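You operate a simulated robot arm through the tools that you are given. There is no shell and no other tool. Be economical: measure what you need, move in short steps, check, and stop when the job is done.

You are at the controls of a simulated two-armed robot. One attempt, no reset.

## Task
On the top of the pine table with the rail, fold the teal towel in half.

The check looks at the end state, three seconds after you hand in, the way a careful person would. Anything else that was tipped, shoved, dropped, spilled or broken makes it a failure. Flat cloth is picked up by pressing the open fingertips on it (5 to 10 N) and closing them slowly along it; thin cloth reads only 2 to 8 mm in the jaws.

## Robot
Two 7-joint arms with two-finger parallel grippers on one trunk, on a base that drives. Base frame: it is fixed to the floor where the robot stands at the start and does not move with it; the origin is under the middle of the robot, x ahead of it, y to its left, z up. Units: mm, degrees, N and s.
The left shoulder is at the start at [70, 163, 1045], the right one opposite. Places, roughly: top of the pine table with the rail [500, -100, 800]. Payload 3.43 kg a hand.
The tool frame of a hand sits at the grasp point between the pads (the TCP): z along the fingers, y along the line on which they close. The tips reach 34 mm beyond it. The gripper opens to 128 mm. The fingers are 24 mm wide and 12 mm thick; the gripper's body (48 by 130 mm) begins 96 mm behind the TCP.
Orientation is that of the tool frame in the base frame, as [roll, pitch, yaw] about the fixed x, y, z axes, in that order (R = Rz(yaw) Ry(pitch) Rx(roll)). With the fingers straight down and closing along the base's y, the tool's x points along the base's -x, its y along +y and its z along -z.

## Interface
- The arms move only by the tool step_arm. It takes "left_motion", "right_motion" or both (then of equal length, played together; a hand with none holds still); each is a list of rows, each an object (a shift or turn left out is 0, a gripper value left out holds the last) with "offset": the shift along the base's x, y, z in units of 25 mm (1.0 is 25 mm), a list of three; "angular": the turn, a rotation vector about the base's x, y, z in units of 6 degrees (1.0 is 6 degrees), a list of three; "hand": the finger opening in cm, from 0 to 12.8. In form: [{"offset": [x, y, z], "angular": [rx, ry, rz], "hand": hand}, ...]. A call has 1 to 20 rows; each row shifts and turns the commanded pose from where the row before left it. A call with a number of a shift or a turn outside -1 to 1 is refused whole. Each row takes 0.2 s and may step no farther than 50 mm and 8.6 degrees from the row before; otherwise, or with a gripper value out of range, the whole call is refused. A pose out of reach is approached as far as the arm can. The call stops where the force on the tool passes 40 N (or 10 N more than at its start, if that is more) or the arm is blocked; 0.2 s more then pass. The fingers move at their own pace (about 153 mm/s each) and stop on an object; they squeeze with about 32 N. The grip force told is the motor's: it shows also when the fingers shut on nothing. Time passes only in rows, and 0.2 s behind the last, so rows that do not move let the fingers close. The reply holds the time, the measured pose of the TCP, the force on the tool along the base axes, the opening and the grip force, in the units named above and with some noise, and new pictures: "pictures" is both (left out), scene, wrist or none (wrist: the cameras of the hands that moved).
- Cameras (640 x 400 px; columns grow to the right, rows downward): "scene" is now at [126.5, -9.5, 1253.4]; the picture's right is [-0.11, -0.99, 0.00], its down [-0.71, 0.08, -0.70] and it looks along [0.70, -0.08, -0.71] (base axes); focal length 214 px, centre (320, 200). "left" rides on the left gripper at [-36, 0, -98] in its tool frame; the picture's right is [0.00, -1.00, 0.00], its down [0.97, 0.00, -0.24] and it looks along [0.24, 0.00, 0.97] (tool axes); focal length 218 px, centre (320, 200). "right" rides on the right gripper at [-36, 0, -98] in its tool frame; the picture's right is [0.00, -1.00, 0.00], its down [0.97, 0.00, -0.24] and it looks along [0.24, 0.00, 0.97] (tool axes); focal length 218 px, centre (320, 200). There is no depth. A picture from a camera that has moved, and an enlarged one, comes with that camera's place and axes in the base frame and with its lens. The place of the scene camera against the robot may be out by one fixed shift of up to 12 mm in any direction.
- raise_lower(by): slides the trunk up (or, below 0, down) by that many mm; the arms and the scene camera ride with it, the base frame stays. It gives what a move gives, with no picture.
- steer(legs): drives the robot by 1 to 6 legs, each [ahead, left, turn to the left] in mm, mm and degrees, along the robot's own axes; the way and the turn of a leg run together, so that a leg with both is an arc; at most 1500 mm and 180 degrees a leg. The arms and the cameras ride along, it lands a little off, and it stops where it bumps. It gives what a move gives, and a new picture of the scene camera.
- aim_head(pan, tilt): turns the head with the scene camera to pan (to the left, within 86 degrees either way) and tilt (down, from -29 to 69), counted from straight ahead of the robot. It gives what a move gives, and a new picture of the scene camera.
- inspect(camera, box): a new picture of the part [left, top, right, bottom] of that camera's present view, enlarged. The clock stands still meanwhile.
- finish_job(): hands the job in; it is judged then, once.

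Go step by step. Nothing tells you exact positions but the pictures and the camera data: compare them with the known pose of the tool, close in by small moves and look again before you grip or let go. The budget is 120 turns and 170 pictures, counting those below and the enlarged ones. Unless the task says otherwise, let go and move clear before handing in, and close with one line.

The tools are called after ">>>" by a JSON object that holds its "name" and its "arguments". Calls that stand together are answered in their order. step_arm: Moves the arms, as the interface text tells. Its arguments: {"type":"object","properties":{"left_motion":{"type":"array","items":{"type":"object","properties":{"offset":{"type":"array","items":{"type":"number"}},"angular":{"type":"array","items":{"type":"number"}},"hand":{"type":"number"}}}},"right_motion":{"type":"array","items":{"type":"object","properties":{"offset":{"type":"array","items":{"type":"number"}},"angular":{"type":"array","items":{"type":"number"}},"hand":{"type":"number"}}}},"pictures":{"type":"string","enum":["both","scene","wrist","none"]}},"required":[]} The other tools are called the same way: raise_lower (by) slides the trunk up or down; steer (legs) drives the base; aim_head (pan, tilt) turns the head that bears the scene camera; inspect (camera, box) takes an enlarged picture of a part of a camera's view; finish_job () hands the job in.

At the start:

```text
time_s: 0.0
left_position: [572.2, 183.5, 977.5]
left_ee_rot: [-179.9, 0.0, 180.0]
left_ft_force: [0.4, -0.5, 0.2]
left_finger_gap: 128.1
left_grip_force: 0.0
right_position: [489.3, -179.4, 950.7]
right_ee_rot: [-179.9, 0.0, -179.9]
right_ft_force: [-0.2, 0.0, 0.2]
right_finger_gap: 127.8
right_grip_force: 0.1
trunk travel left (down, up): [-525.0, 415.0]
robot x, y, heading: [3.8, -2.1, 0.2]
head pan, tilt: [-6.4, 45.3]
```

scene: 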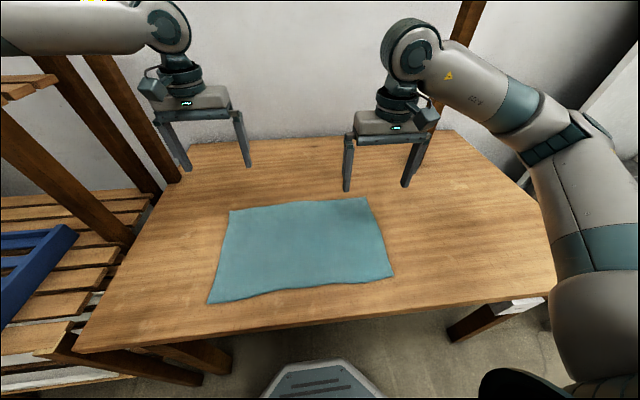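
right: 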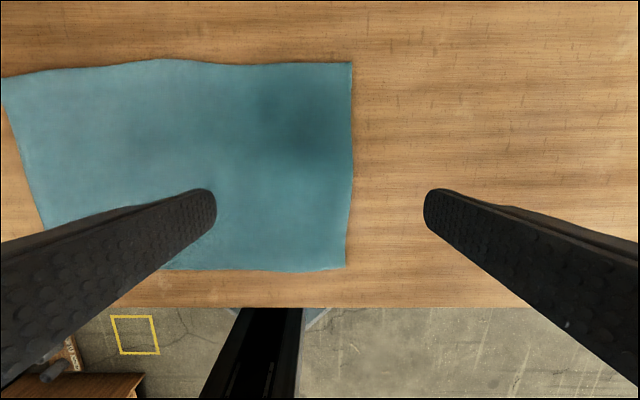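
left: 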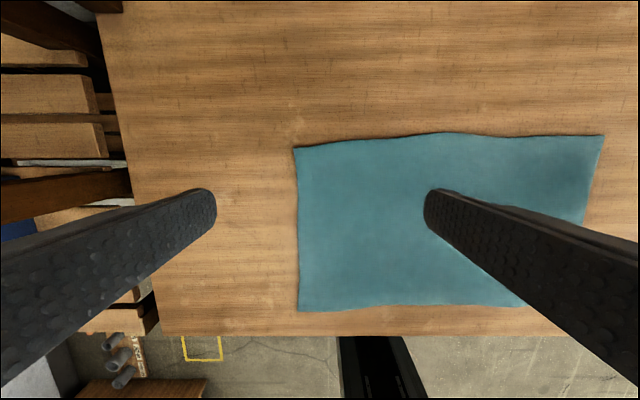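

I place the towel at about x 330–620, y −218…220 on a table top near z 750. The plan is to pinch both far corners with the fingers closing along x and fold the far edge onto the near edge. First I back off a little for reach and yaw both hands.

>>> {"name": "steer", "arguments": {"legs": [[-100, 0, 0]]}}

>>> {"name": "step_arm", "arguments": {"left_motion": [{"angular": [0, 0, 1]}, {"angular": [0, 0, 1]}, {"angular": [0, 0, 1]}, {"angular": [0, 0, 1]}, {"angular": [0, 0, 1]}, {"angular": [0, 0, 1]}, {"angular": [0, 0, 1]}, {"angular": [0, 0, 1]}, {"angular": [0, 0, 1]}, {"angular": [0, 0, 1]}, {"angular": [0, 0, 1]}, {"angular": [0, 0, 1]}, {"angular": [0, 0, 1]}, {"angular": [0, 0, 1]}, {"angular": [0, 0, 1]}], "right_motion": [{"angular": [0, 0, -1]}, {"angular": [0, 0, -1]}, {"angular": [0, 0, -1]}, {"angular": [0, 0, -1]}, {"angular": [0, 0, -1]}, {"angular": [0, 0, -1]}, {"angular": [0, 0, -1]}, {"angular": [0, 0, -1]}, {"angular": [0, 0, -1]}, {"angular": [0, 0, -1]}, {"angular": [0, 0, -1]}, {"angular": [0, 0, -1]}, {"angular": [0, 0, -1]}, {"angular": [0, 0, -1]}, {"angular": [0, 0, -1]}]}}

```text
time_s: 1.1
left_position: [473.2, 184.1, 976.9]
left_ee_rot: [-180.0, -0.1, 180.0]
left_ft_force: [-0.2, -0.4, -0.1]
left_finger_gap: 128.1
left_grip_force: 0.1
right_position: [389.3, -180.9, 952.3]
right_ee_rot: [-180.0, 0.0, 179.9]
right_ft_force: [-0.6, 0.1, -0.1]
right_finger_gap: 127.9
right_grip_force: 0.1
trunk travel left (down, up): [-525.0, 415.0]
robot x, y, heading: [-98.4, -2.3, 0.2]
head pan, tilt: [-6.4, 45.3]
camera scene: at [26.2, -9.5, 1253.5], right [-0.11, -0.99, 0.0], down [-0.71, 0.08, -0.7], along [0.7, -0.08, -0.71], focal length 214 px, centre (320, 200)
```

scene: 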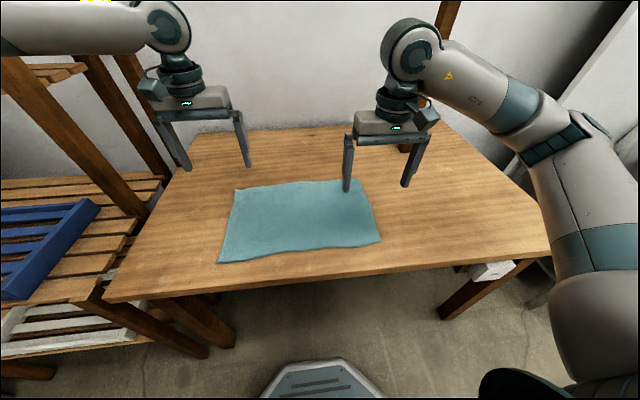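

```text
time_s: 4.3
left_position: [473.8, 185.0, 977.1]
left_ee_rot: [179.9, 0.0, -89.8]
left_ft_force: [0.3, 1.0, -0.2]
left_finger_gap: 128.2
left_grip_force: 0.2
right_position: [389.3, -178.2, 951.8]
right_ee_rot: [179.9, 0.1, 89.8]
right_ft_force: [-0.2, -0.1, -0.3]
right_finger_gap: 127.8
right_grip_force: 0.0
trunk travel left (down, up): [-525.0, 415.0]
robot x, y, heading: [-99.3, -2.1, 0.1]
head pan, tilt: [-6.4, 45.3]
camera scene: at [27.1, -9.5, 1253.4], right [-0.11, -0.99, 0.0], down [-0.71, 0.08, -0.7], along [0.7, -0.08, -0.71], focal length 214 px, centre (320, 200)
camera right: at [389.7, -213.1, 1049.9], right [-1.0, 0.0, 0.0], down [0.0, 0.97, 0.24], along [0.0, 0.24, -0.97], focal length 218 px, centre (320, 200)
camera left: at [474.3, 219.6, 1075.3], right [1.0, 0.0, 0.0], down [0.0, -0.97, 0.24], along [0.0, -0.24, -0.97], focal length 218 px, centre (320, 200)
```

scene: 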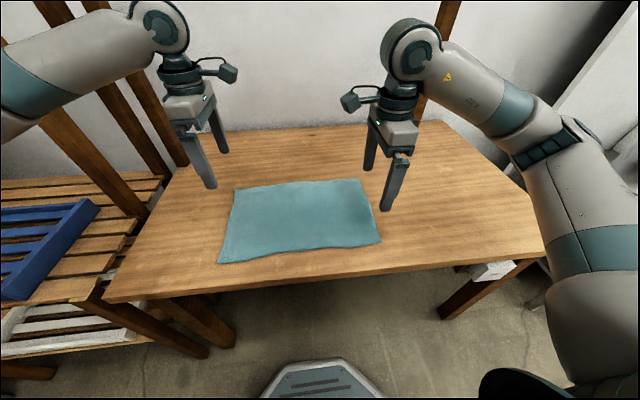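
right: 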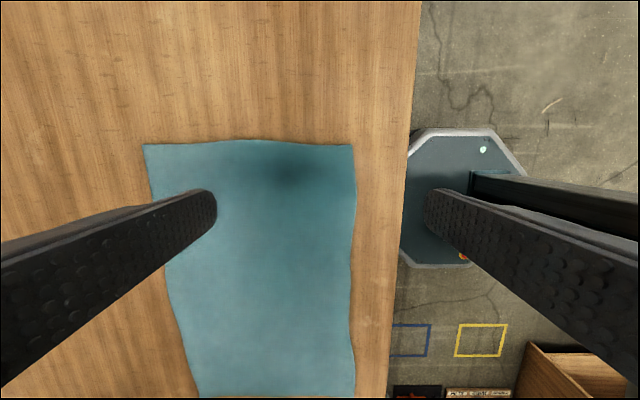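
left: 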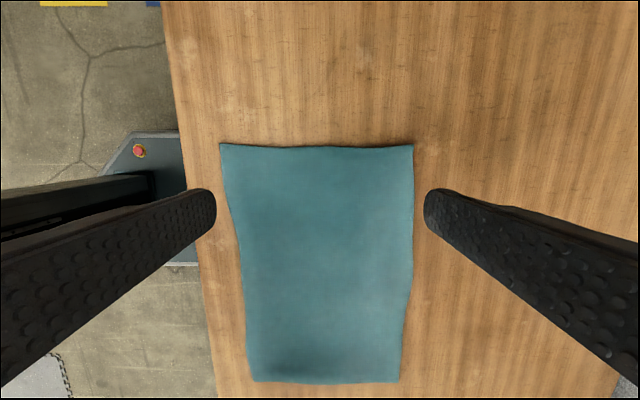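

The corners come out consistently: far left ≈ (609, 221) and far right ≈ (626, −216), with 280 mm between the near and far edges. I move both hands over the far corners, tips about 30 mm above the table, opened to 45 mm.

>>> {"name": "step_arm", "arguments": {"left_motion": [{"offset": [0.52, 0.084, -0.652], "hand": 4.5}, {"offset": [0.52, 0.084, -0.652]}, {"offset": [0.52, 0.084, -0.652]}, {"offset": [0.52, 0.084, -0.652]}, {"offset": [0.52, 0.084, -0.652]}, {"offset": [0.52, 0.084, -0.652]}, {"offset": [0.52, 0.084, -0.652]}, {"offset": [0.52, 0.084, -0.652]}, {"offset": [0.52, 0.084, -0.652]}, {"offset": [0.52, 0.084, -0.652]}, {}], "right_motion": [{"offset": [0.928, -0.092, -0.552], "hand": 4.5}, {"offset": [0.928, -0.092, -0.552]}, {"offset": [0.928, -0.092, -0.552]}, {"offset": [0.928, -0.092, -0.552]}, {"offset": [0.928, -0.092, -0.552]}, {"offset": [0.928, -0.092, -0.552]}, {"offset": [0.928, -0.092, -0.552]}, {"offset": [0.928, -0.092, -0.552]}, {"offset": [0.928, -0.092, -0.552]}, {"offset": [0.928, -0.092, -0.552]}, {}]}}

```text
time_s: 6.8
left_position: [603.6, 204.4, 814.7]
left_ee_rot: [179.9, 0.1, -90.0]
left_ft_force: [-0.5, 0.3, 0.3]
left_finger_gap: 45.2
left_grip_force: 0.1
right_position: [622.6, -203.2, 814.1]
right_ee_rot: [179.9, 0.0, 89.9]
right_ft_force: [-0.3, 0.4, 0.2]
right_finger_gap: 45.4
right_grip_force: 0.1
trunk travel left (down, up): [-525.0, 415.0]
robot x, y, heading: [-98.7, 2.4, 0.0]
head pan, tilt: [-6.4, 45.3]
camera scene: at [26.3, -9.7, 1253.5], right [-0.11, -0.99, 0.0], down [-0.71, 0.08, -0.7], along [0.7, -0.08, -0.71], focal length 214 px, centre (320, 200)
camera right: at [622.1, -237.0, 912.3], right [-1.0, 0.0, 0.0], down [0.0, 0.97, 0.24], along [0.0, 0.24, -0.97], focal length 218 px, centre (320, 200)
camera left: at [603.9, 240.6, 912.5], right [1.0, 0.0, 0.0], down [0.0, -0.97, 0.24], along [0.0, -0.24, -0.97], focal length 218 px, centre (320, 200)
```

scene: 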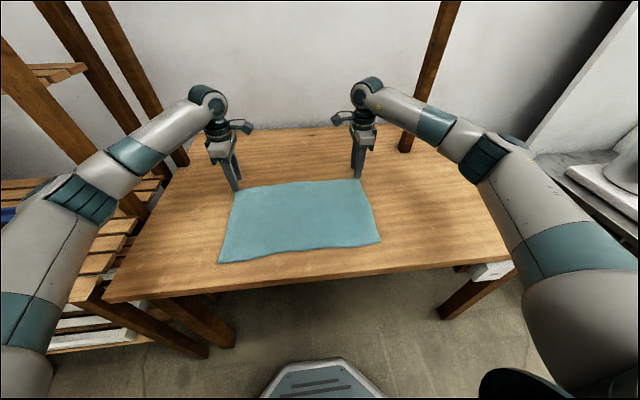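
right: 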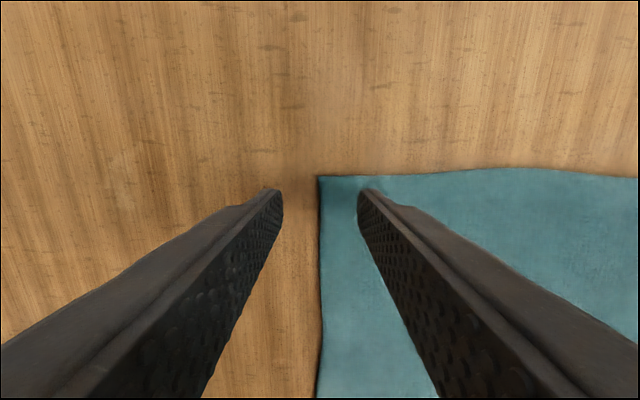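
left: 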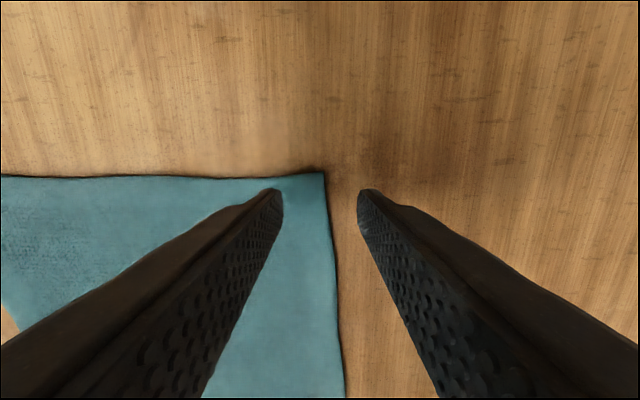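

Both corners sit between the tips: right ≈ (623, −214), left ≈ (608, 222). I nudge the hands inward by about 5 mm and go down gently to find contact.

>>> {"name": "step_arm", "arguments": {"left_motion": [{"offset": [0, 0, -0.3]}, {"offset": [0, 0, -0.3]}, {"offset": [0, 0, -0.2]}, {"offset": [0, 0, -0.1]}, {}], "right_motion": [{"offset": [-0.2, 0.15, -0.3]}, {"offset": [0, 0, -0.3]}, {"offset": [0, 0, -0.2]}, {"offset": [0, 0, -0.1]}, {}], "pictures": "none"}}

```text
time_s: 8.0
left_position: [602.7, 206.1, 791.6]
left_ee_rot: [-179.9, 0.0, -90.0]
left_ft_force: [0.1, 0.2, 0.1]
left_finger_gap: 45.0
left_grip_force: 0.1
right_position: [617.5, -199.1, 790.0]
right_ee_rot: [-179.9, 0.0, 89.8]
right_ft_force: [0.6, -0.4, 0.1]
right_finger_gap: 45.4
right_grip_force: 0.1
trunk travel left (down, up): [-525.0, 415.0]
robot x, y, heading: [-97.1, -0.2, -0.2]
head pan, tilt: [-6.4, 45.3]
```

>>> {"name": "step_arm", "arguments": {"left_motion": [{"offset": [0, 0, -0.08]}, {"offset": [0, 0, -0.08]}, {}], "right_motion": [{"offset": [0, 0, -0.08]}, {"offset": [0, 0, -0.08]}, {}], "pictures": "none"}}

```text
time_s: 8.8
left_position: [602.3, 205.0, 788.6]
left_ee_rot: [-180.0, 0.1, -89.9]
left_ft_force: [1.0, 0.1, 2.2]
left_finger_gap: 44.8
left_grip_force: 0.0
right_position: [617.8, -199.3, 787.2]
right_ee_rot: [179.9, 0.1, 89.9]
right_ft_force: [-0.4, -0.9, 5.0]
right_finger_gap: 45.2
right_grip_force: 0.0
trunk travel left (down, up): [-525.0, 415.0]
robot x, y, heading: [-94.8, 0.6, 0.0]
head pan, tilt: [-6.4, 45.3]
```

Both tips have touched down. I press slightly more.

>>> {"name": "step_arm", "arguments": {"left_motion": [{"offset": [0, 0, -0.08]}, {}], "right_motion": [{"offset": [0, 0, -0.04]}, {}]}}

```text
time_s: 9.3
left_position: [602.7, 205.1, 787.2]
left_ee_rot: [-179.9, -0.1, -90.1]
left_ft_force: [1.2, 1.1, 8.2]
left_finger_gap: 44.2
left_grip_force: 0.0
right_position: [616.6, -198.4, 787.1]
right_ee_rot: [179.7, 0.0, 89.9]
right_ft_force: [1.6, -2.0, 9.5]
right_finger_gap: 44.2
right_grip_force: 0.0
trunk travel left (down, up): [-525.0, 415.0]
robot x, y, heading: [-103.0, 4.3, -0.1]
head pan, tilt: [-6.4, 45.3]
camera scene: at [25.5, -9.6, 1253.7], right [-0.11, -0.99, 0.0], down [-0.7, 0.08, -0.7], along [0.7, -0.08, -0.71], focal length 214 px, centre (320, 200)
camera right: at [615.9, -232.6, 885.8], right [-1.0, 0.0, 0.0], down [0.0, 0.97, 0.24], along [0.0, 0.24, -0.97], focal length 218 px, centre (320, 200)
camera left: at [603.1, 241.3, 885.5], right [1.0, 0.0, 0.0], down [0.0, -0.97, 0.24], along [0.0, -0.24, -0.97], focal length 218 px, centre (320, 200)
```

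scene: 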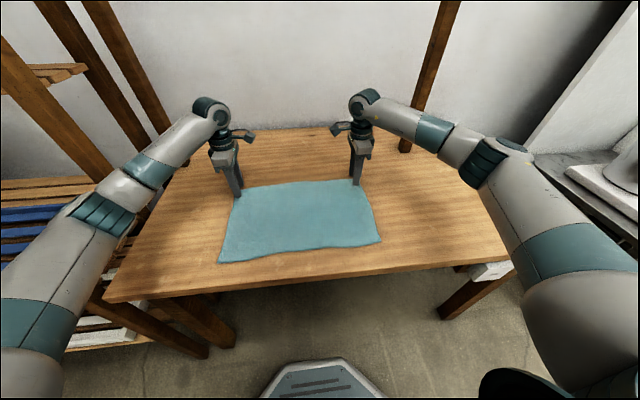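
right: 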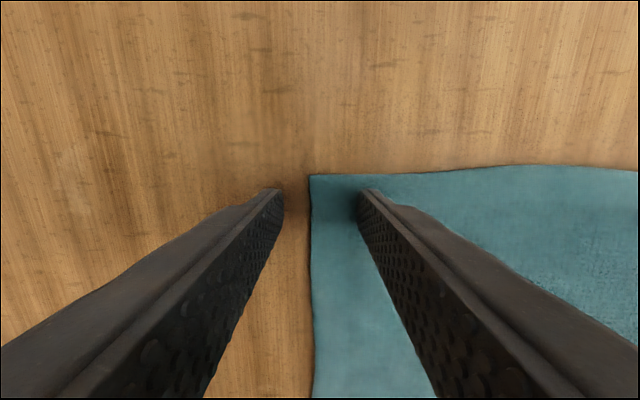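
left: 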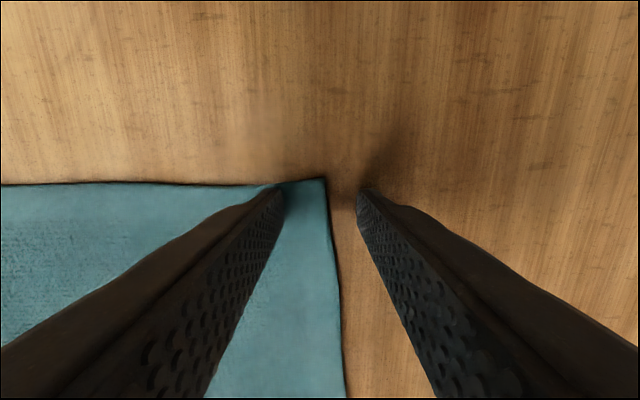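

Force is about 8–9 N at both hands with the corners between the tips. I close slowly.

>>> {"name": "step_arm", "arguments": {"left_motion": [{"hand": 4.0}, {"hand": 3.5}, {"hand": 3.0}, {"hand": 2.5}, {"hand": 2.0}, {"hand": 1.5}, {"hand": 1.0}, {"hand": 0.5}, {"hand": 0}, {}, {}], "right_motion": [{"hand": 4.0}, {"hand": 3.5}, {"hand": 3.0}, {"hand": 2.5}, {"hand": 2.0}, {"hand": 1.5}, {"hand": 1.0}, {"hand": 0.5}, {"hand": 0}, {}, {}]}}

```text
time_s: 11.8
left_position: [600.6, 205.6, 787.1]
left_ee_rot: [-179.9, 0.0, -90.1]
left_ft_force: [-1.8, -0.4, 14.9]
left_finger_gap: 3.1
left_grip_force: 32.0
right_position: [615.2, -199.5, 788.0]
right_ee_rot: [179.8, 0.0, 90.0]
right_ft_force: [-1.7, -0.3, 7.6]
right_finger_gap: 0.0
right_grip_force: 31.8
trunk travel left (down, up): [-525.0, 415.0]
robot x, y, heading: [-98.5, 2.0, 0.4]
head pan, tilt: [-6.4, 45.3]
camera scene: at [24.2, -9.9, 1253.8], right [-0.11, -0.99, 0.0], down [-0.7, 0.08, -0.71], along [0.7, -0.08, -0.71], focal length 214 px, centre (320, 200)
camera right: at [614.9, -232.7, 885.9], right [-1.0, 0.0, 0.0], down [0.0, 0.97, 0.24], along [0.0, 0.24, -0.97], focal length 218 px, centre (320, 200)
camera left: at [602.2, 241.1, 885.8], right [1.0, 0.0, 0.0], down [0.0, -0.97, 0.24], along [0.0, -0.24, -0.97], focal length 218 px, centre (320, 200)
```

scene: 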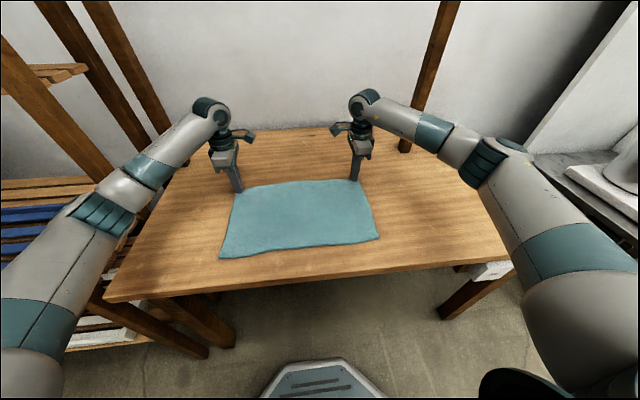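
right: 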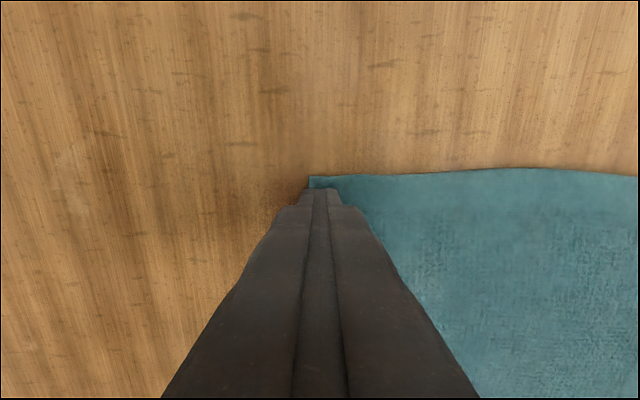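
left: 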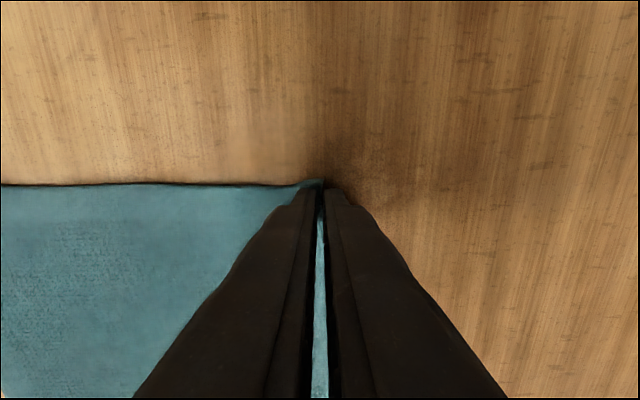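

The left hand holds the cloth (3.1 mm), but the right fingers slid over it (0.0 mm). I lift the right hand, reopen it with both tips on the cloth and retry; the left holds after a 2 mm unload.

>>> {"name": "step_arm", "arguments": {"right_motion": [{"offset": [0, 0, 0.5]}, {"offset": [-0.5, 0.05, 0], "hand": 3.6}, {"offset": [0, 0, 0]}, {"offset": [0, 0, -0.25]}, {"offset": [0, 0, -0.2]}, {"offset": [0, 0, -0.06]}, {}], "left_motion": [{"offset": [0, 0, 0.06]}, {}, {}, {}, {}, {}, {}], "pictures": "wrist"}}

```text
time_s: 13.3
left_position: [602.4, 204.9, 788.6]
left_ee_rot: [-180.0, 0.0, -90.0]
left_ft_force: [-0.8, -0.7, 8.4]
left_finger_gap: 3.1
left_grip_force: 31.7
right_position: [603.7, -198.2, 788.8]
right_ee_rot: [179.8, 0.0, 89.9]
right_ft_force: [0.7, -0.4, 7.9]
right_finger_gap: 35.9
right_grip_force: 0.1
trunk travel left (down, up): [-525.0, 415.0]
robot x, y, heading: [-100.0, 0.9, 0.2]
head pan, tilt: [-6.4, 45.3]
camera right: at [603.1, -231.6, 886.1], right [-1.0, 0.0, 0.0], down [0.0, 0.97, 0.24], along [0.0, 0.24, -0.97], focal length 218 px, centre (320, 200)
camera left: at [603.1, 240.9, 886.6], right [1.0, 0.0, 0.0], down [0.0, -0.97, 0.24], along [0.0, -0.24, -0.97], focal length 218 px, centre (320, 200)
```

right: 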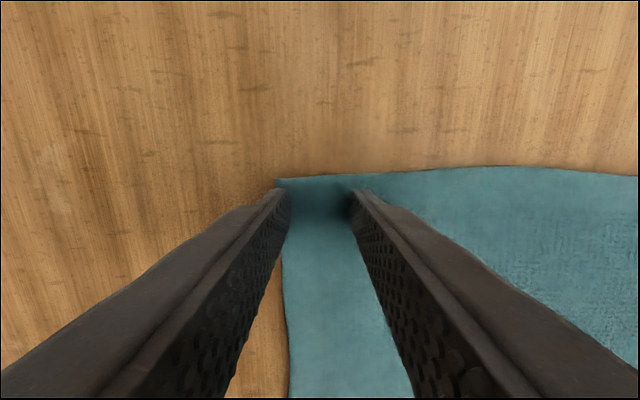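
left: 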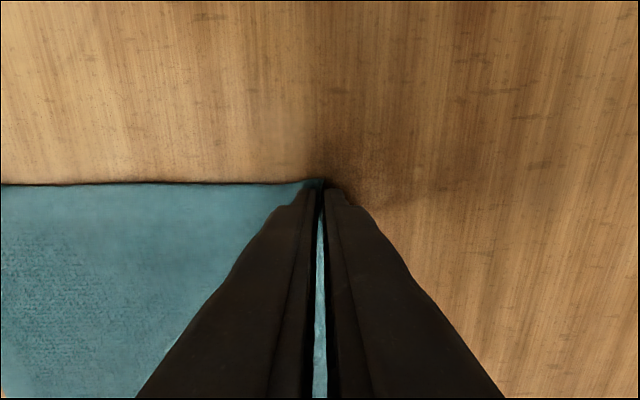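

The right outer finger now stands on the edge of the cloth, with 8 N pressing. I close slowly again.

>>> {"name": "step_arm", "arguments": {"right_motion": [{"offset": [0, 0, -0.02], "hand": 3.3}, {"hand": 3.0}, {"hand": 2.7}, {"hand": 2.4}, {"hand": 2.1}, {"hand": 1.8}, {"hand": 1.5}, {"hand": 1.2}, {"hand": 0.9}, {"hand": 0.6}, {"hand": 0.3}, {"hand": 0}, {}, {}], "pictures": "wrist"}}

```text
time_s: 16.4
left_position: [601.8, 205.6, 788.0]
left_ee_rot: [-179.9, -0.1, -90.1]
left_ft_force: [0.0, -3.2, 6.5]
left_finger_gap: 2.5
left_grip_force: 32.1
right_position: [602.2, -197.4, 787.6]
right_ee_rot: [179.8, 0.0, 89.9]
right_ft_force: [0.1, 2.3, 17.1]
right_finger_gap: 0.2
right_grip_force: 32.2
trunk travel left (down, up): [-525.0, 415.0]
robot x, y, heading: [-99.8, 2.7, -0.0]
head pan, tilt: [-6.4, 45.3]
camera right: at [602.5, -231.1, 885.9], right [-1.0, 0.0, 0.0], down [0.0, 0.97, 0.24], along [0.0, 0.24, -0.97], focal length 218 px, centre (320, 200)
```

right: 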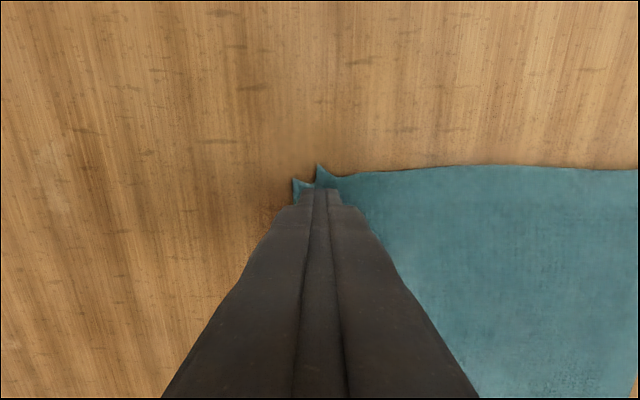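

A ridge formed at the right tips, but the gap reads 0.2 mm. I test-lift a little to see what is held.

>>> {"name": "step_arm", "arguments": {"right_motion": [{"offset": [0, 0, 0.4]}, {"offset": [0, 0, 0.4]}, {}], "pictures": "both"}}

```text
time_s: 17.1
left_position: [602.9, 204.5, 788.4]
left_ee_rot: [-179.9, 0.0, -90.0]
left_ft_force: [-2.1, 0.0, 9.4]
left_finger_gap: 2.3
left_grip_force: 32.4
right_position: [603.8, -198.1, 804.8]
right_ee_rot: [180.0, 0.0, 89.9]
right_ft_force: [0.0, -0.6, -0.6]
right_finger_gap: 0.1
right_grip_force: 31.7
trunk travel left (down, up): [-525.0, 415.0]
robot x, y, heading: [-99.6, -2.0, -0.1]
head pan, tilt: [-6.4, 45.3]
camera scene: at [25.7, -10.0, 1253.5], right [-0.11, -0.99, 0.0], down [-0.71, 0.08, -0.7], along [0.7, -0.08, -0.71], focal length 214 px, centre (320, 200)
camera right: at [603.2, -232.0, 903.5], right [-1.0, 0.0, 0.0], down [0.0, 0.97, 0.24], along [0.0, 0.24, -0.97], focal length 218 px, centre (320, 200)
```

scene: 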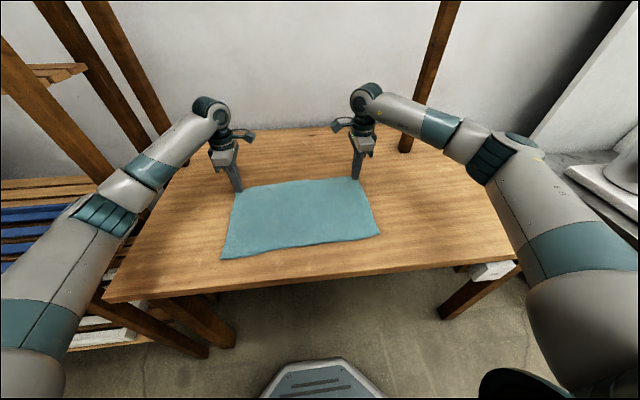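
right: 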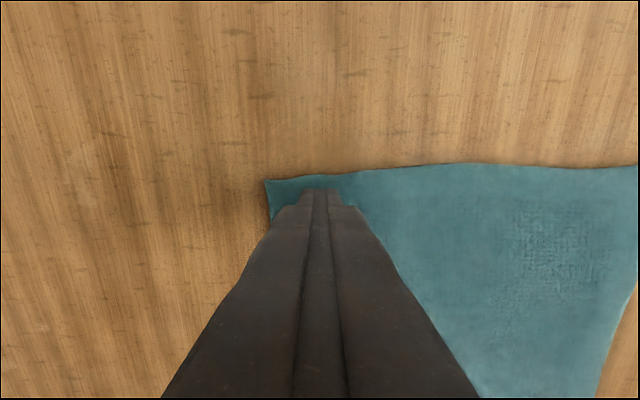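

The right corner is not held, and the cloth has been dragged out a bit to about x 640. I take a closer look before retrying.

>>> {"name": "step_arm", "arguments": {"right_motion": [{"offset": [0, 0, 0.6], "hand": 4.5}, {"offset": [0.8, 0, 0.4]}, {}, {}], "pictures": "wrist"}}

```text
time_s: 18.1
left_position: [602.5, 204.7, 788.5]
left_ee_rot: [-179.9, 0.0, -90.0]
left_ft_force: [-0.9, -0.5, 9.0]
left_finger_gap: 2.9
left_grip_force: 32.4
right_position: [624.8, -198.9, 830.2]
right_ee_rot: [179.8, 0.0, 89.9]
right_ft_force: [0.1, 0.2, 0.0]
right_finger_gap: 45.1
right_grip_force: 0.1
trunk travel left (down, up): [-525.0, 415.0]
robot x, y, heading: [-98.8, -3.2, -0.0]
head pan, tilt: [-6.4, 45.3]
camera right: at [623.6, -231.7, 929.2], right [-1.0, 0.0, 0.0], down [0.0, 0.97, 0.24], along [0.0, 0.24, -0.97], focal length 218 px, centre (320, 200)
```

right: 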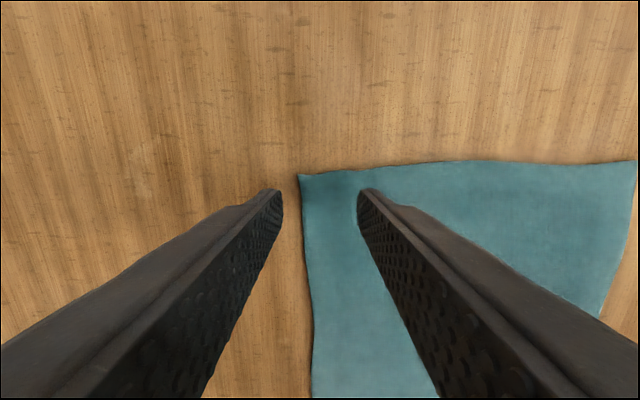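

The right corner is now at ≈ (640, −207). I retry with the arrangement that worked on the left: the edge between the fingers, pressed a little harder.

>>> {"name": "step_arm", "arguments": {"right_motion": [{"offset": [0.4, 0.4, -0.6], "hand": 4.0}, {"offset": [0, 0, -0.6]}, {"offset": [0, 0, -0.4]}, {"offset": [0, 0, -0.14]}, {}], "pictures": "wrist"}}

```text
time_s: 19.4
left_position: [602.5, 205.7, 786.9]
left_ee_rot: [-179.9, 0.0, -89.9]
left_ft_force: [-0.4, 0.8, 9.4]
left_finger_gap: 2.3
left_grip_force: 32.1
right_position: [634.3, -186.6, 787.5]
right_ee_rot: [179.9, -0.1, 89.8]
right_ft_force: [0.5, -0.5, 4.7]
right_finger_gap: 39.6
right_grip_force: 0.0
trunk travel left (down, up): [-525.0, 415.0]
robot x, y, heading: [-98.3, 1.7, 0.0]
head pan, tilt: [-6.4, 45.3]
camera right: at [633.7, -221.2, 886.3], right [-1.0, 0.0, 0.0], down [0.0, 0.97, 0.24], along [0.0, 0.24, -0.97], focal length 218 px, centre (320, 200)
```

right: 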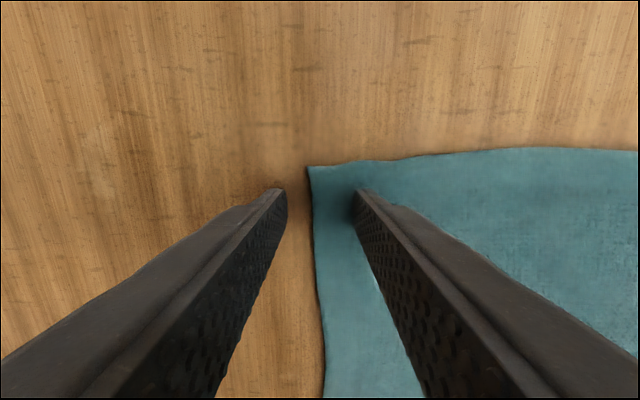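

Edge at about x 638, well between the fingers. I press to about 12 N and close.

>>> {"name": "step_arm", "arguments": {"right_motion": [{"offset": [0, 0, -0.07]}, {"hand": 3.7}, {"hand": 3.4}, {"hand": 3.1}, {"hand": 2.8}, {"hand": 2.5}, {"hand": 2.2}, {"hand": 1.9}, {"hand": 1.6}, {"hand": 1.3}, {"hand": 1.0}], "pictures": "wrist"}}

```text
time_s: 21.8
left_position: [600.5, 205.7, 789.5]
left_ee_rot: [-179.9, 0.0, -90.0]
left_ft_force: [-1.5, -2.4, 7.0]
left_finger_gap: 2.3
left_grip_force: 32.0
right_position: [632.5, -185.9, 786.7]
right_ee_rot: [179.8, 0.0, 89.9]
right_ft_force: [-3.1, 1.4, 21.6]
right_finger_gap: 9.8
right_grip_force: 10.2
trunk travel left (down, up): [-525.0, 415.0]
robot x, y, heading: [-99.9, 1.5, 0.1]
head pan, tilt: [-6.4, 45.3]
camera right: at [632.2, -220.5, 885.4], right [-1.0, 0.0, 0.0], down [0.0, 0.97, 0.24], along [0.0, 0.24, -0.97], focal length 218 px, centre (320, 200)
```

right: 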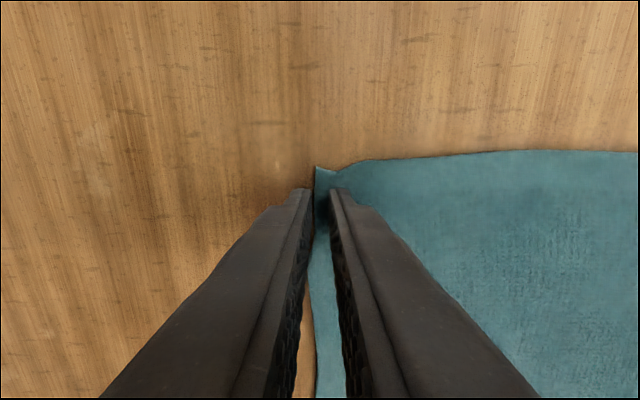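

The cloth is buckling between the tips (grip force showing at 9.8 mm). I finish the close.

>>> {"name": "step_arm", "arguments": {"right_motion": [{"hand": 0.8}, {"hand": 0.6}, {"hand": 0.4}, {"hand": 0.2}, {"hand": 0}, {}, {}], "pictures": "wrist"}}

```text
time_s: 23.4
left_position: [602.1, 205.6, 788.9]
left_ee_rot: [-179.9, 0.0, -90.0]
left_ft_force: [0.6, -2.2, 6.3]
left_finger_gap: 2.2
left_grip_force: 31.9
right_position: [632.4, -186.6, 786.9]
right_ee_rot: [179.9, 0.0, 89.9]
right_ft_force: [-1.4, 0.2, 22.3]
right_finger_gap: 3.1
right_grip_force: 31.6
trunk travel left (down, up): [-525.0, 415.0]
robot x, y, heading: [-97.0, -0.3, -0.0]
head pan, tilt: [-6.4, 45.3]
camera right: at [632.0, -220.7, 885.6], right [-1.0, 0.0, 0.0], down [0.0, 0.97, 0.24], along [0.0, 0.24, -0.97], focal length 218 px, centre (320, 200)
```

right: 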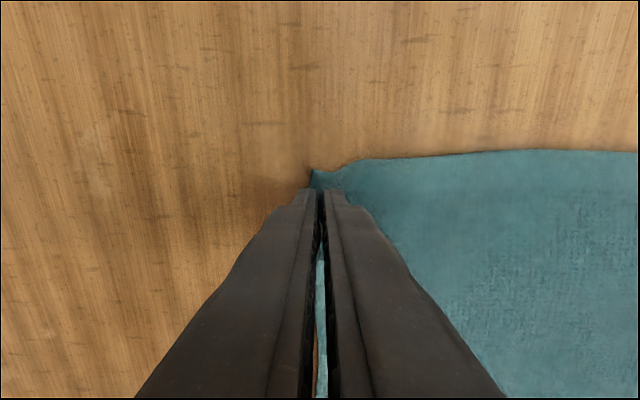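

The right hand now holds 3.1 mm. I lift both hands 45 mm and check.

>>> {"name": "step_arm", "arguments": {"right_motion": [{"offset": [0, 0, 0.3]}, {"offset": [0, 0, 0.5]}, {"offset": [0, 0, 0.5]}, {"offset": [0, 0, 0.5]}, {}], "left_motion": [{"offset": [0, 0, 0.3]}, {"offset": [0, 0, 0.5]}, {"offset": [0, 0, 0.5]}, {"offset": [0, 0, 0.5]}, {}]}}

```text
time_s: 24.6
left_position: [603.4, 205.3, 831.4]
left_ee_rot: [179.8, 0.0, -90.0]
left_ft_force: [0.1, -0.5, -1.1]
left_finger_gap: 1.5
left_grip_force: 31.7
right_position: [634.8, -187.2, 830.8]
right_ee_rot: [-179.9, 0.0, 90.0]
right_ft_force: [0.2, -0.3, -0.2]
right_finger_gap: 2.2
right_grip_force: 32.2
trunk travel left (down, up): [-525.0, 415.0]
robot x, y, heading: [-98.9, -0.4, -0.1]
head pan, tilt: [-6.4, 45.3]
camera scene: at [27.5, -9.6, 1253.3], right [-0.11, -0.99, 0.0], down [-0.71, 0.08, -0.7], along [0.7, -0.08, -0.71], focal length 214 px, centre (320, 200)
camera right: at [634.6, -221.0, 928.5], right [-1.0, 0.0, 0.0], down [0.0, 0.97, 0.24], along [0.0, 0.24, -0.97], focal length 218 px, centre (320, 200)
camera left: at [604.5, 240.8, 929.9], right [1.0, 0.0, 0.0], down [0.0, -0.97, 0.24], along [0.0, -0.24, -0.97], focal length 218 px, centre (320, 200)
```

scene: 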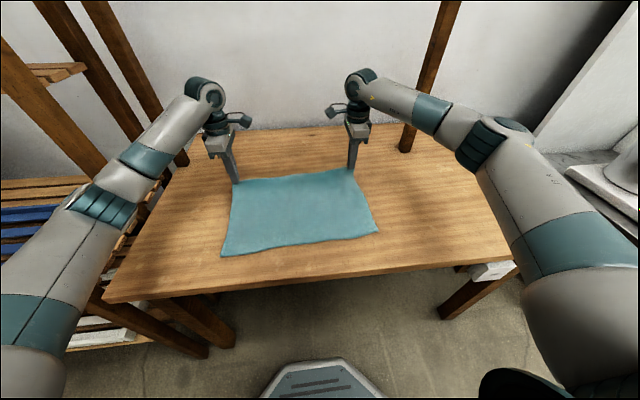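
right: 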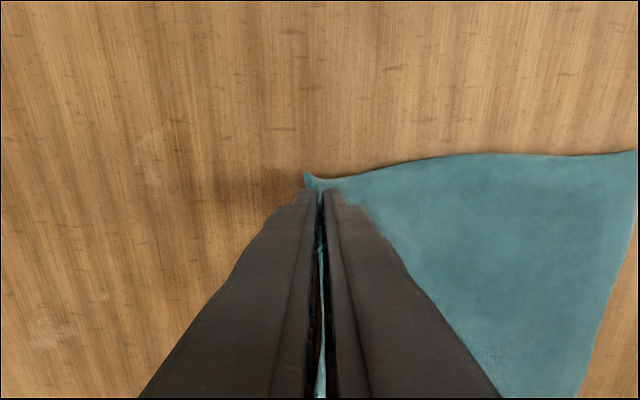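
left: 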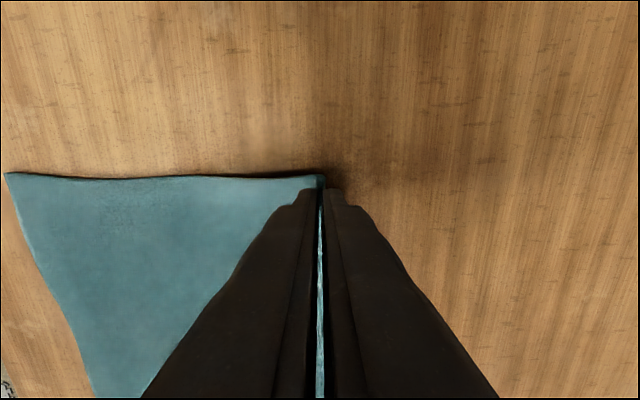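

Both corners are held. The near corners are now at about (346, 219) and (376, −210), so I carry the edge back in an arc, pausing midway to look.

>>> {"name": "step_arm", "arguments": {"left_motion": [{"offset": [-0.6, 0, 0.8]}, {"offset": [-0.7, 0, 0.7]}, {"offset": [-0.75, 0, 0.6]}, {"offset": [-0.8, 0, 0.45]}, {"offset": [-0.8, 0, 0.3]}, {"offset": [-0.8, 0, 0.1]}, {"offset": [-0.8, 0, 0]}, {}], "right_motion": [{"offset": [-0.6, -0.03, 0.8]}, {"offset": [-0.7, -0.03, 0.7]}, {"offset": [-0.75, -0.03, 0.6]}, {"offset": [-0.8, -0.03, 0.45]}, {"offset": [-0.8, -0.03, 0.3]}, {"offset": [-0.8, -0.03, 0.1]}, {"offset": [-0.8, -0.02, 0]}, {}]}}

```text
time_s: 26.4
left_position: [472.2, 203.9, 906.0]
left_ee_rot: [179.9, -0.1, -90.1]
left_ft_force: [0.8, -0.6, 0.0]
left_finger_gap: 1.7
left_grip_force: 32.4
right_position: [504.0, -193.0, 903.9]
right_ee_rot: [180.0, 0.0, 89.9]
right_ft_force: [0.4, 1.2, -1.1]
right_finger_gap: 2.3
right_grip_force: 32.0
trunk travel left (down, up): [-525.0, 415.0]
robot x, y, heading: [-99.3, 1.1, 0.2]
head pan, tilt: [-6.4, 45.3]
camera scene: at [27.6, -9.5, 1253.3], right [-0.11, -0.99, 0.0], down [-0.71, 0.08, -0.7], along [0.7, -0.08, -0.71], focal length 214 px, centre (320, 200)
camera right: at [503.2, -226.7, 1001.5], right [-1.0, 0.0, 0.0], down [0.0, 0.97, 0.24], along [0.0, 0.24, -0.97], focal length 218 px, centre (320, 200)
camera left: at [473.6, 240.6, 1004.2], right [1.0, 0.0, 0.0], down [0.0, -0.97, 0.24], along [0.0, -0.24, -0.97], focal length 218 px, centre (320, 200)
```

scene: 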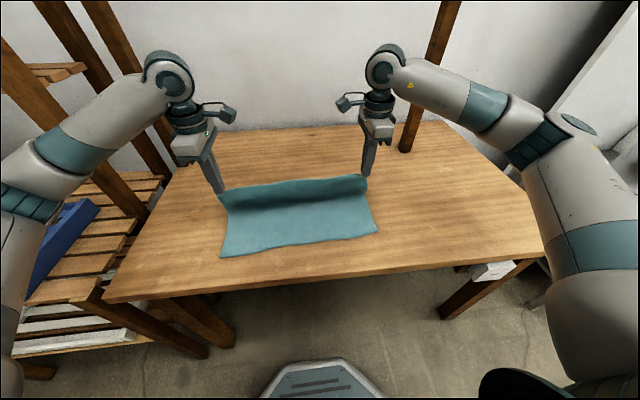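
right: 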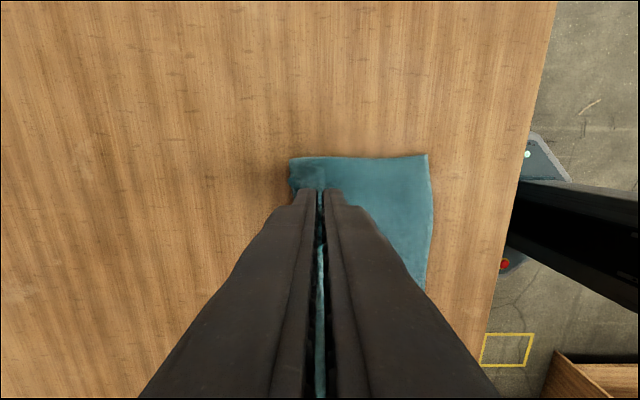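
left: 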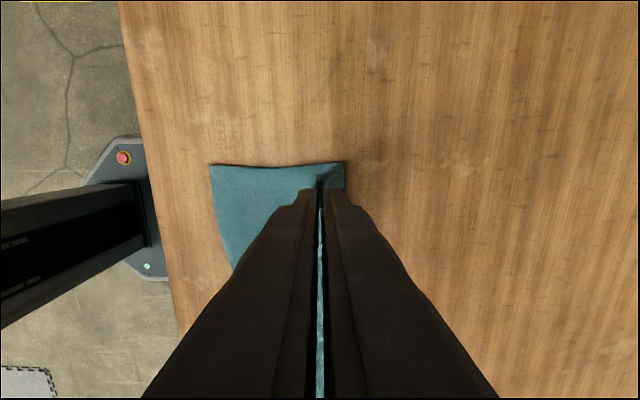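

The lift is clean. The near right corner measures (382, −218), so I continue down to about 20 mm above the near edge, tilting the fingers forward 24°.

>>> {"name": "step_arm", "arguments": {"left_motion": [{"offset": [-0.777, 0, -0.2], "angular": [0, -0.6, 0]}, {"offset": [-0.777, 0, -0.35], "angular": [0, -0.6, 0]}, {"offset": [-0.777, 0, -0.5], "angular": [0, -0.6, 0]}, {"offset": [-0.777, 0, -0.6], "angular": [0, -0.6, 0]}, {"offset": [-0.777, 0, -0.65], "angular": [0, -0.6, 0]}, {"offset": [-0.777, 0, -0.65], "angular": [0, -0.6, 0]}, {"offset": [-0.777, 0, -0.65], "angular": [0, -0.4, 0]}, {}], "right_motion": [{"offset": [-0.771, -0.046, -0.2], "angular": [0, -0.6, 0]}, {"offset": [-0.771, -0.046, -0.35], "angular": [0, -0.6, 0]}, {"offset": [-0.771, -0.046, -0.5], "angular": [0, -0.6, 0]}, {"offset": [-0.771, -0.046, -0.6], "angular": [0, -0.6, 0]}, {"offset": [-0.771, -0.046, -0.65], "angular": [0, -0.6, 0]}, {"offset": [-0.771, -0.046, -0.65], "angular": [0, -0.6, 0]}, {"offset": [-0.771, -0.046, -0.65], "angular": [0, -0.4, 0]}, {}]}}

```text
time_s: 28.1
left_position: [376.0, 208.3, 811.7]
left_ee_rot: [-156.1, 0.0, -90.1]
left_ft_force: [-0.4, -2.7, 0.2]
left_finger_gap: 1.7
left_grip_force: 32.3
left hand out of reach, approached as far as the arm can: row 5, 6, 7
right_position: [374.3, -199.4, 814.2]
right_ee_rot: [156.0, -0.1, 89.8]
right_ft_force: [1.1, 3.0, 0.7]
right_finger_gap: 2.2
right_grip_force: 32.3
right hand out of reach, approached as far as the arm can: row 7
trunk travel left (down, up): [-525.0, 415.0]
robot x, y, heading: [-97.5, -0.6, -0.1]
head pan, tilt: [-6.4, 45.3]
camera scene: at [26.7, -9.4, 1253.5], right [-0.11, -0.99, 0.0], down [-0.71, 0.08, -0.7], along [0.7, -0.08, -0.71], focal length 214 px, centre (320, 200)
camera right: at [335.2, -232.9, 904.0], right [-0.91, 0.0, -0.41], down [-0.1, 0.97, 0.22], along [0.4, 0.24, -0.89], focal length 218 px, centre (320, 200)
camera left: at [337.3, 244.6, 900.9], right [0.91, 0.0, 0.41], down [-0.1, -0.97, 0.22], along [0.39, -0.24, -0.89], focal length 218 px, centre (320, 200)
```

scene: 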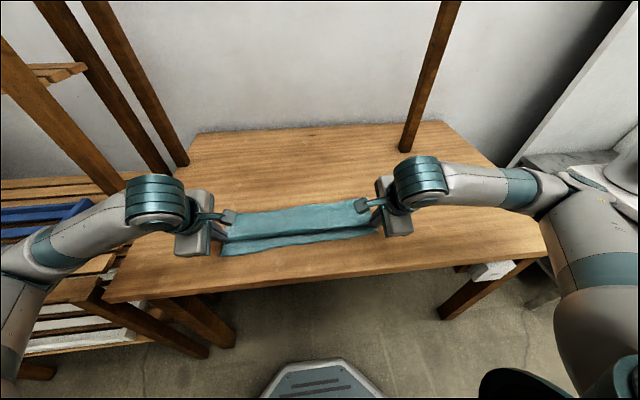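
right: 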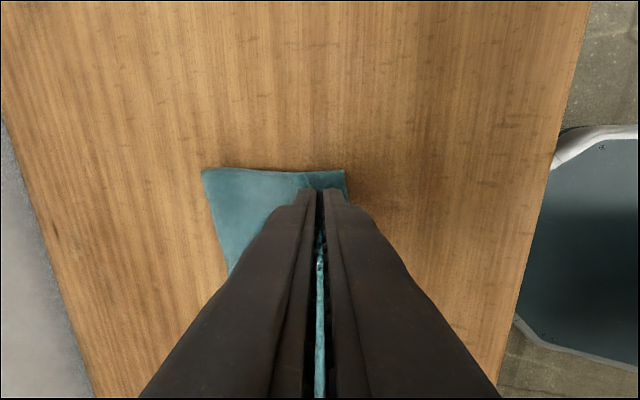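
left: 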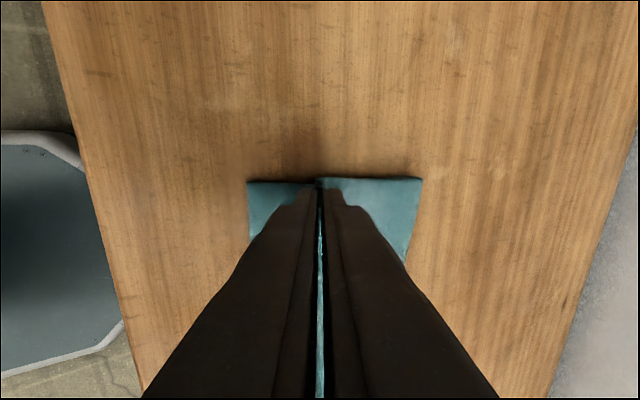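

The left hand hit its inner reach limit at x 376. I move both hands forward a bit (slack), then back the robot by 70 mm to get reach.

>>> {"name": "step_arm", "arguments": {"left_motion": [{"offset": [0.7, 0, 0.2]}, {"offset": [0.7, 0, 0.2]}, {"offset": [0.7, 0, 0.2]}, {"offset": [0.7, 0, 0]}, {}], "right_motion": [{"offset": [0.7, 0, 0.2]}, {"offset": [0.7, 0, 0.2]}, {"offset": [0.7, 0, 0.2]}, {"offset": [0.7, 0, 0]}, {}], "pictures": "none"}}

>>> {"name": "steer", "arguments": {"legs": [[-70, 0, 0]]}}

```text
time_s: 29.4
left_position: [445.6, 208.6, 827.6]
left_ee_rot: [-155.9, 0.0, -89.9]
left_ft_force: [0.8, -2.9, -0.6]
left_finger_gap: 1.8
left_grip_force: 32.1
right_position: [444.1, -199.2, 829.5]
right_ee_rot: [156.1, -0.1, 89.9]
right_ft_force: [-0.1, 3.4, -1.4]
right_finger_gap: 2.2
right_grip_force: 32.5
trunk travel left (down, up): [-525.0, 415.0]
robot x, y, heading: [-99.0, -0.6, -0.0]
head pan, tilt: [-6.4, 45.3]
```

```text
time_s: 30.4
left_position: [375.3, 208.8, 827.7]
left_ee_rot: [-155.9, 0.0, -89.9]
left_ft_force: [1.0, -3.3, -0.2]
left_finger_gap: 1.6
left_grip_force: 31.6
right_position: [373.3, -198.7, 829.7]
right_ee_rot: [155.9, -0.1, 90.1]
right_ft_force: [-0.7, 3.2, 0.0]
right_finger_gap: 2.2
right_grip_force: 32.2
trunk travel left (down, up): [-525.0, 415.0]
robot x, y, heading: [-169.1, -0.5, -0.1]
head pan, tilt: [-6.4, 45.3]
camera scene: at [-44.7, -9.5, 1253.6], right [-0.11, -0.99, 0.0], down [-0.71, 0.08, -0.7], along [0.7, -0.08, -0.71], focal length 214 px, centre (320, 200)
```

scene: 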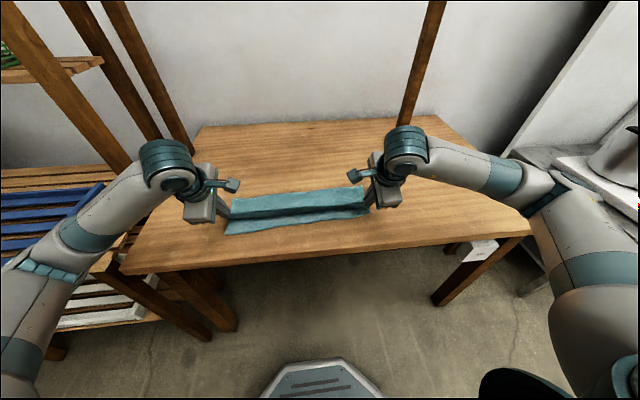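

The reach is now fine. I lower the edge so that the tips end just inside the near edge, easing the y tension slightly.

>>> {"name": "step_arm", "arguments": {"left_motion": [{"offset": [-0.5, -0.06, 0]}, {"offset": [-0.5, -0.06, -0.1]}, {"offset": [-0.28, -0.06, -0.3]}, {"offset": [0, 0, -0.4]}, {"offset": [0, 0, -0.4]}, {}], "right_motion": [{"offset": [0.1, 0.05, 0]}, {"offset": [0.1, 0.05, -0.1]}, {"offset": [0, 0, -0.35]}, {"offset": [0, 0, -0.4]}, {"offset": [0, 0, -0.4]}, {}]}}

```text
time_s: 31.8
left_position: [344.3, 204.4, 795.6]
left_ee_rot: [-156.0, 0.0, -90.0]
left_ft_force: [-0.5, -1.5, 0.0]
left_finger_gap: 1.5
left_grip_force: 31.9
right_position: [378.1, -196.7, 797.2]
right_ee_rot: [156.0, -0.2, 89.9]
right_ft_force: [0.1, 1.7, 0.9]
right_finger_gap: 2.0
right_grip_force: 32.1
trunk travel left (down, up): [-525.0, 415.0]
robot x, y, heading: [-170.3, 0.3, 0.1]
head pan, tilt: [-6.4, 45.3]
camera scene: at [-43.4, -9.5, 1253.5], right [-0.11, -0.99, 0.0], down [-0.71, 0.08, -0.7], along [0.7, -0.08, -0.71], focal length 214 px, centre (320, 200)
camera right: at [339.1, -230.4, 887.1], right [-0.91, 0.0, -0.41], down [-0.1, 0.97, 0.22], along [0.4, 0.24, -0.89], focal length 218 px, centre (320, 200)
camera left: at [305.4, 240.5, 886.6], right [0.91, 0.0, 0.41], down [-0.1, -0.97, 0.22], along [0.39, -0.24, -0.89], focal length 218 px, centre (320, 200)
```

scene: 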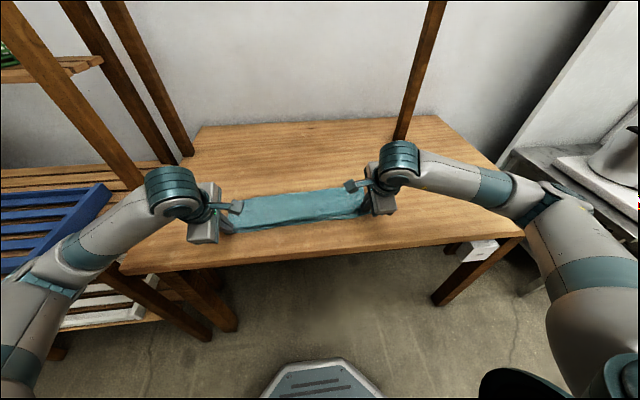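
right: 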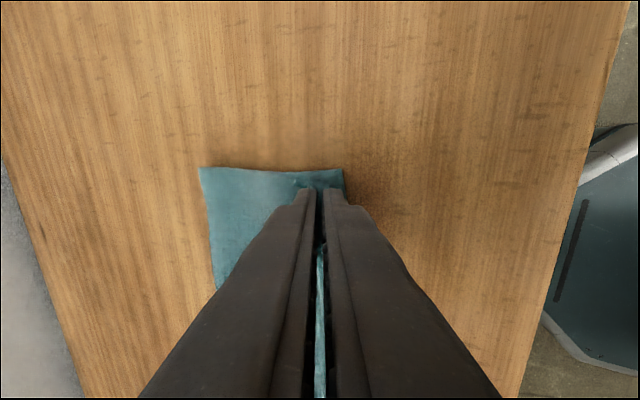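
left: 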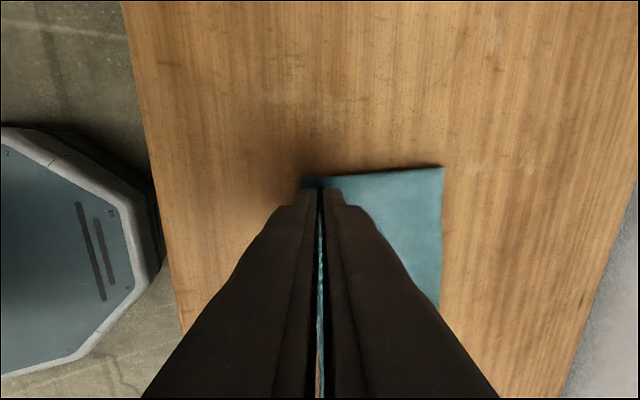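

>>> {"name": "inspect", "arguments": {"camera": "scene", "box": [190, 150, 430, 300]}}

>>> {"name": "inspect", "arguments": {"camera": "left", "box": [260, 130, 380, 205]}}

>>> {"name": "inspect", "arguments": {"camera": "right", "box": [260, 130, 380, 205]}}

```text
2.67 times, centred on (310, 225) of scene
camera zoom: at [-43.4, -9.5, 1253.5], right [-0.11, -0.99, 0.0], down [-0.71, 0.08, -0.7], along [0.7, -0.08, -0.71], focal length 572 px, centre (347, 133)
```

zoom: 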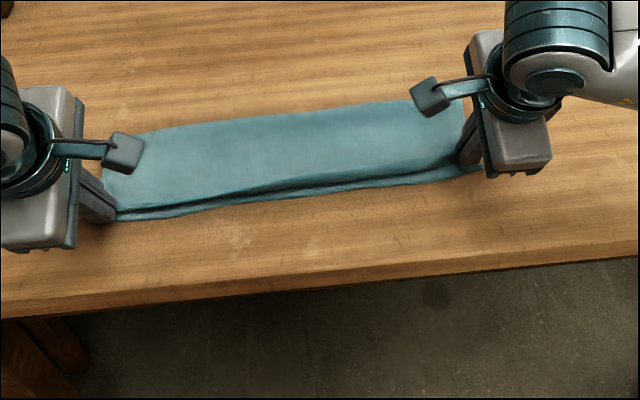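

```text
5.33 times, centred on (320, 168) of left
camera zoom: at [305.4, 240.5, 886.6], right [0.91, 0.0, 0.41], down [-0.1, -0.97, 0.22], along [0.39, -0.24, -0.89], focal length 1164 px, centre (320, 373)
```

zoom: 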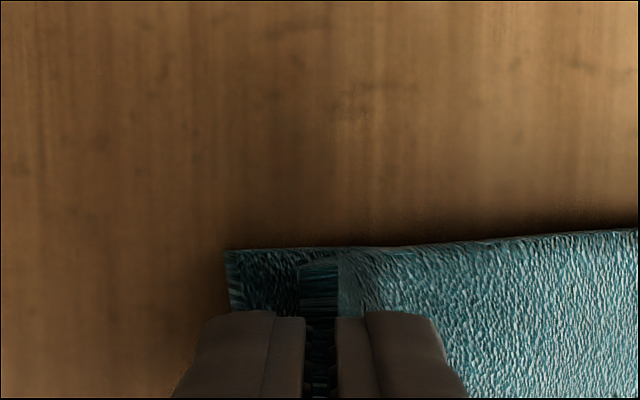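

```text
5.33 times, centred on (320, 168) of right
camera zoom: at [339.1, -230.4, 887.1], right [-0.91, 0.0, -0.41], down [-0.1, 0.97, 0.22], along [0.4, 0.24, -0.89], focal length 1164 px, centre (320, 373)
```

zoom: 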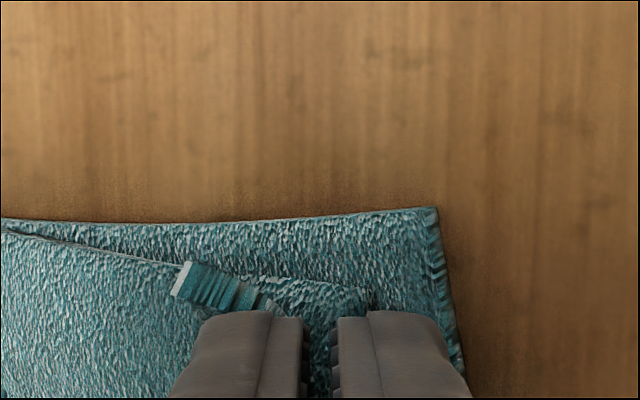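

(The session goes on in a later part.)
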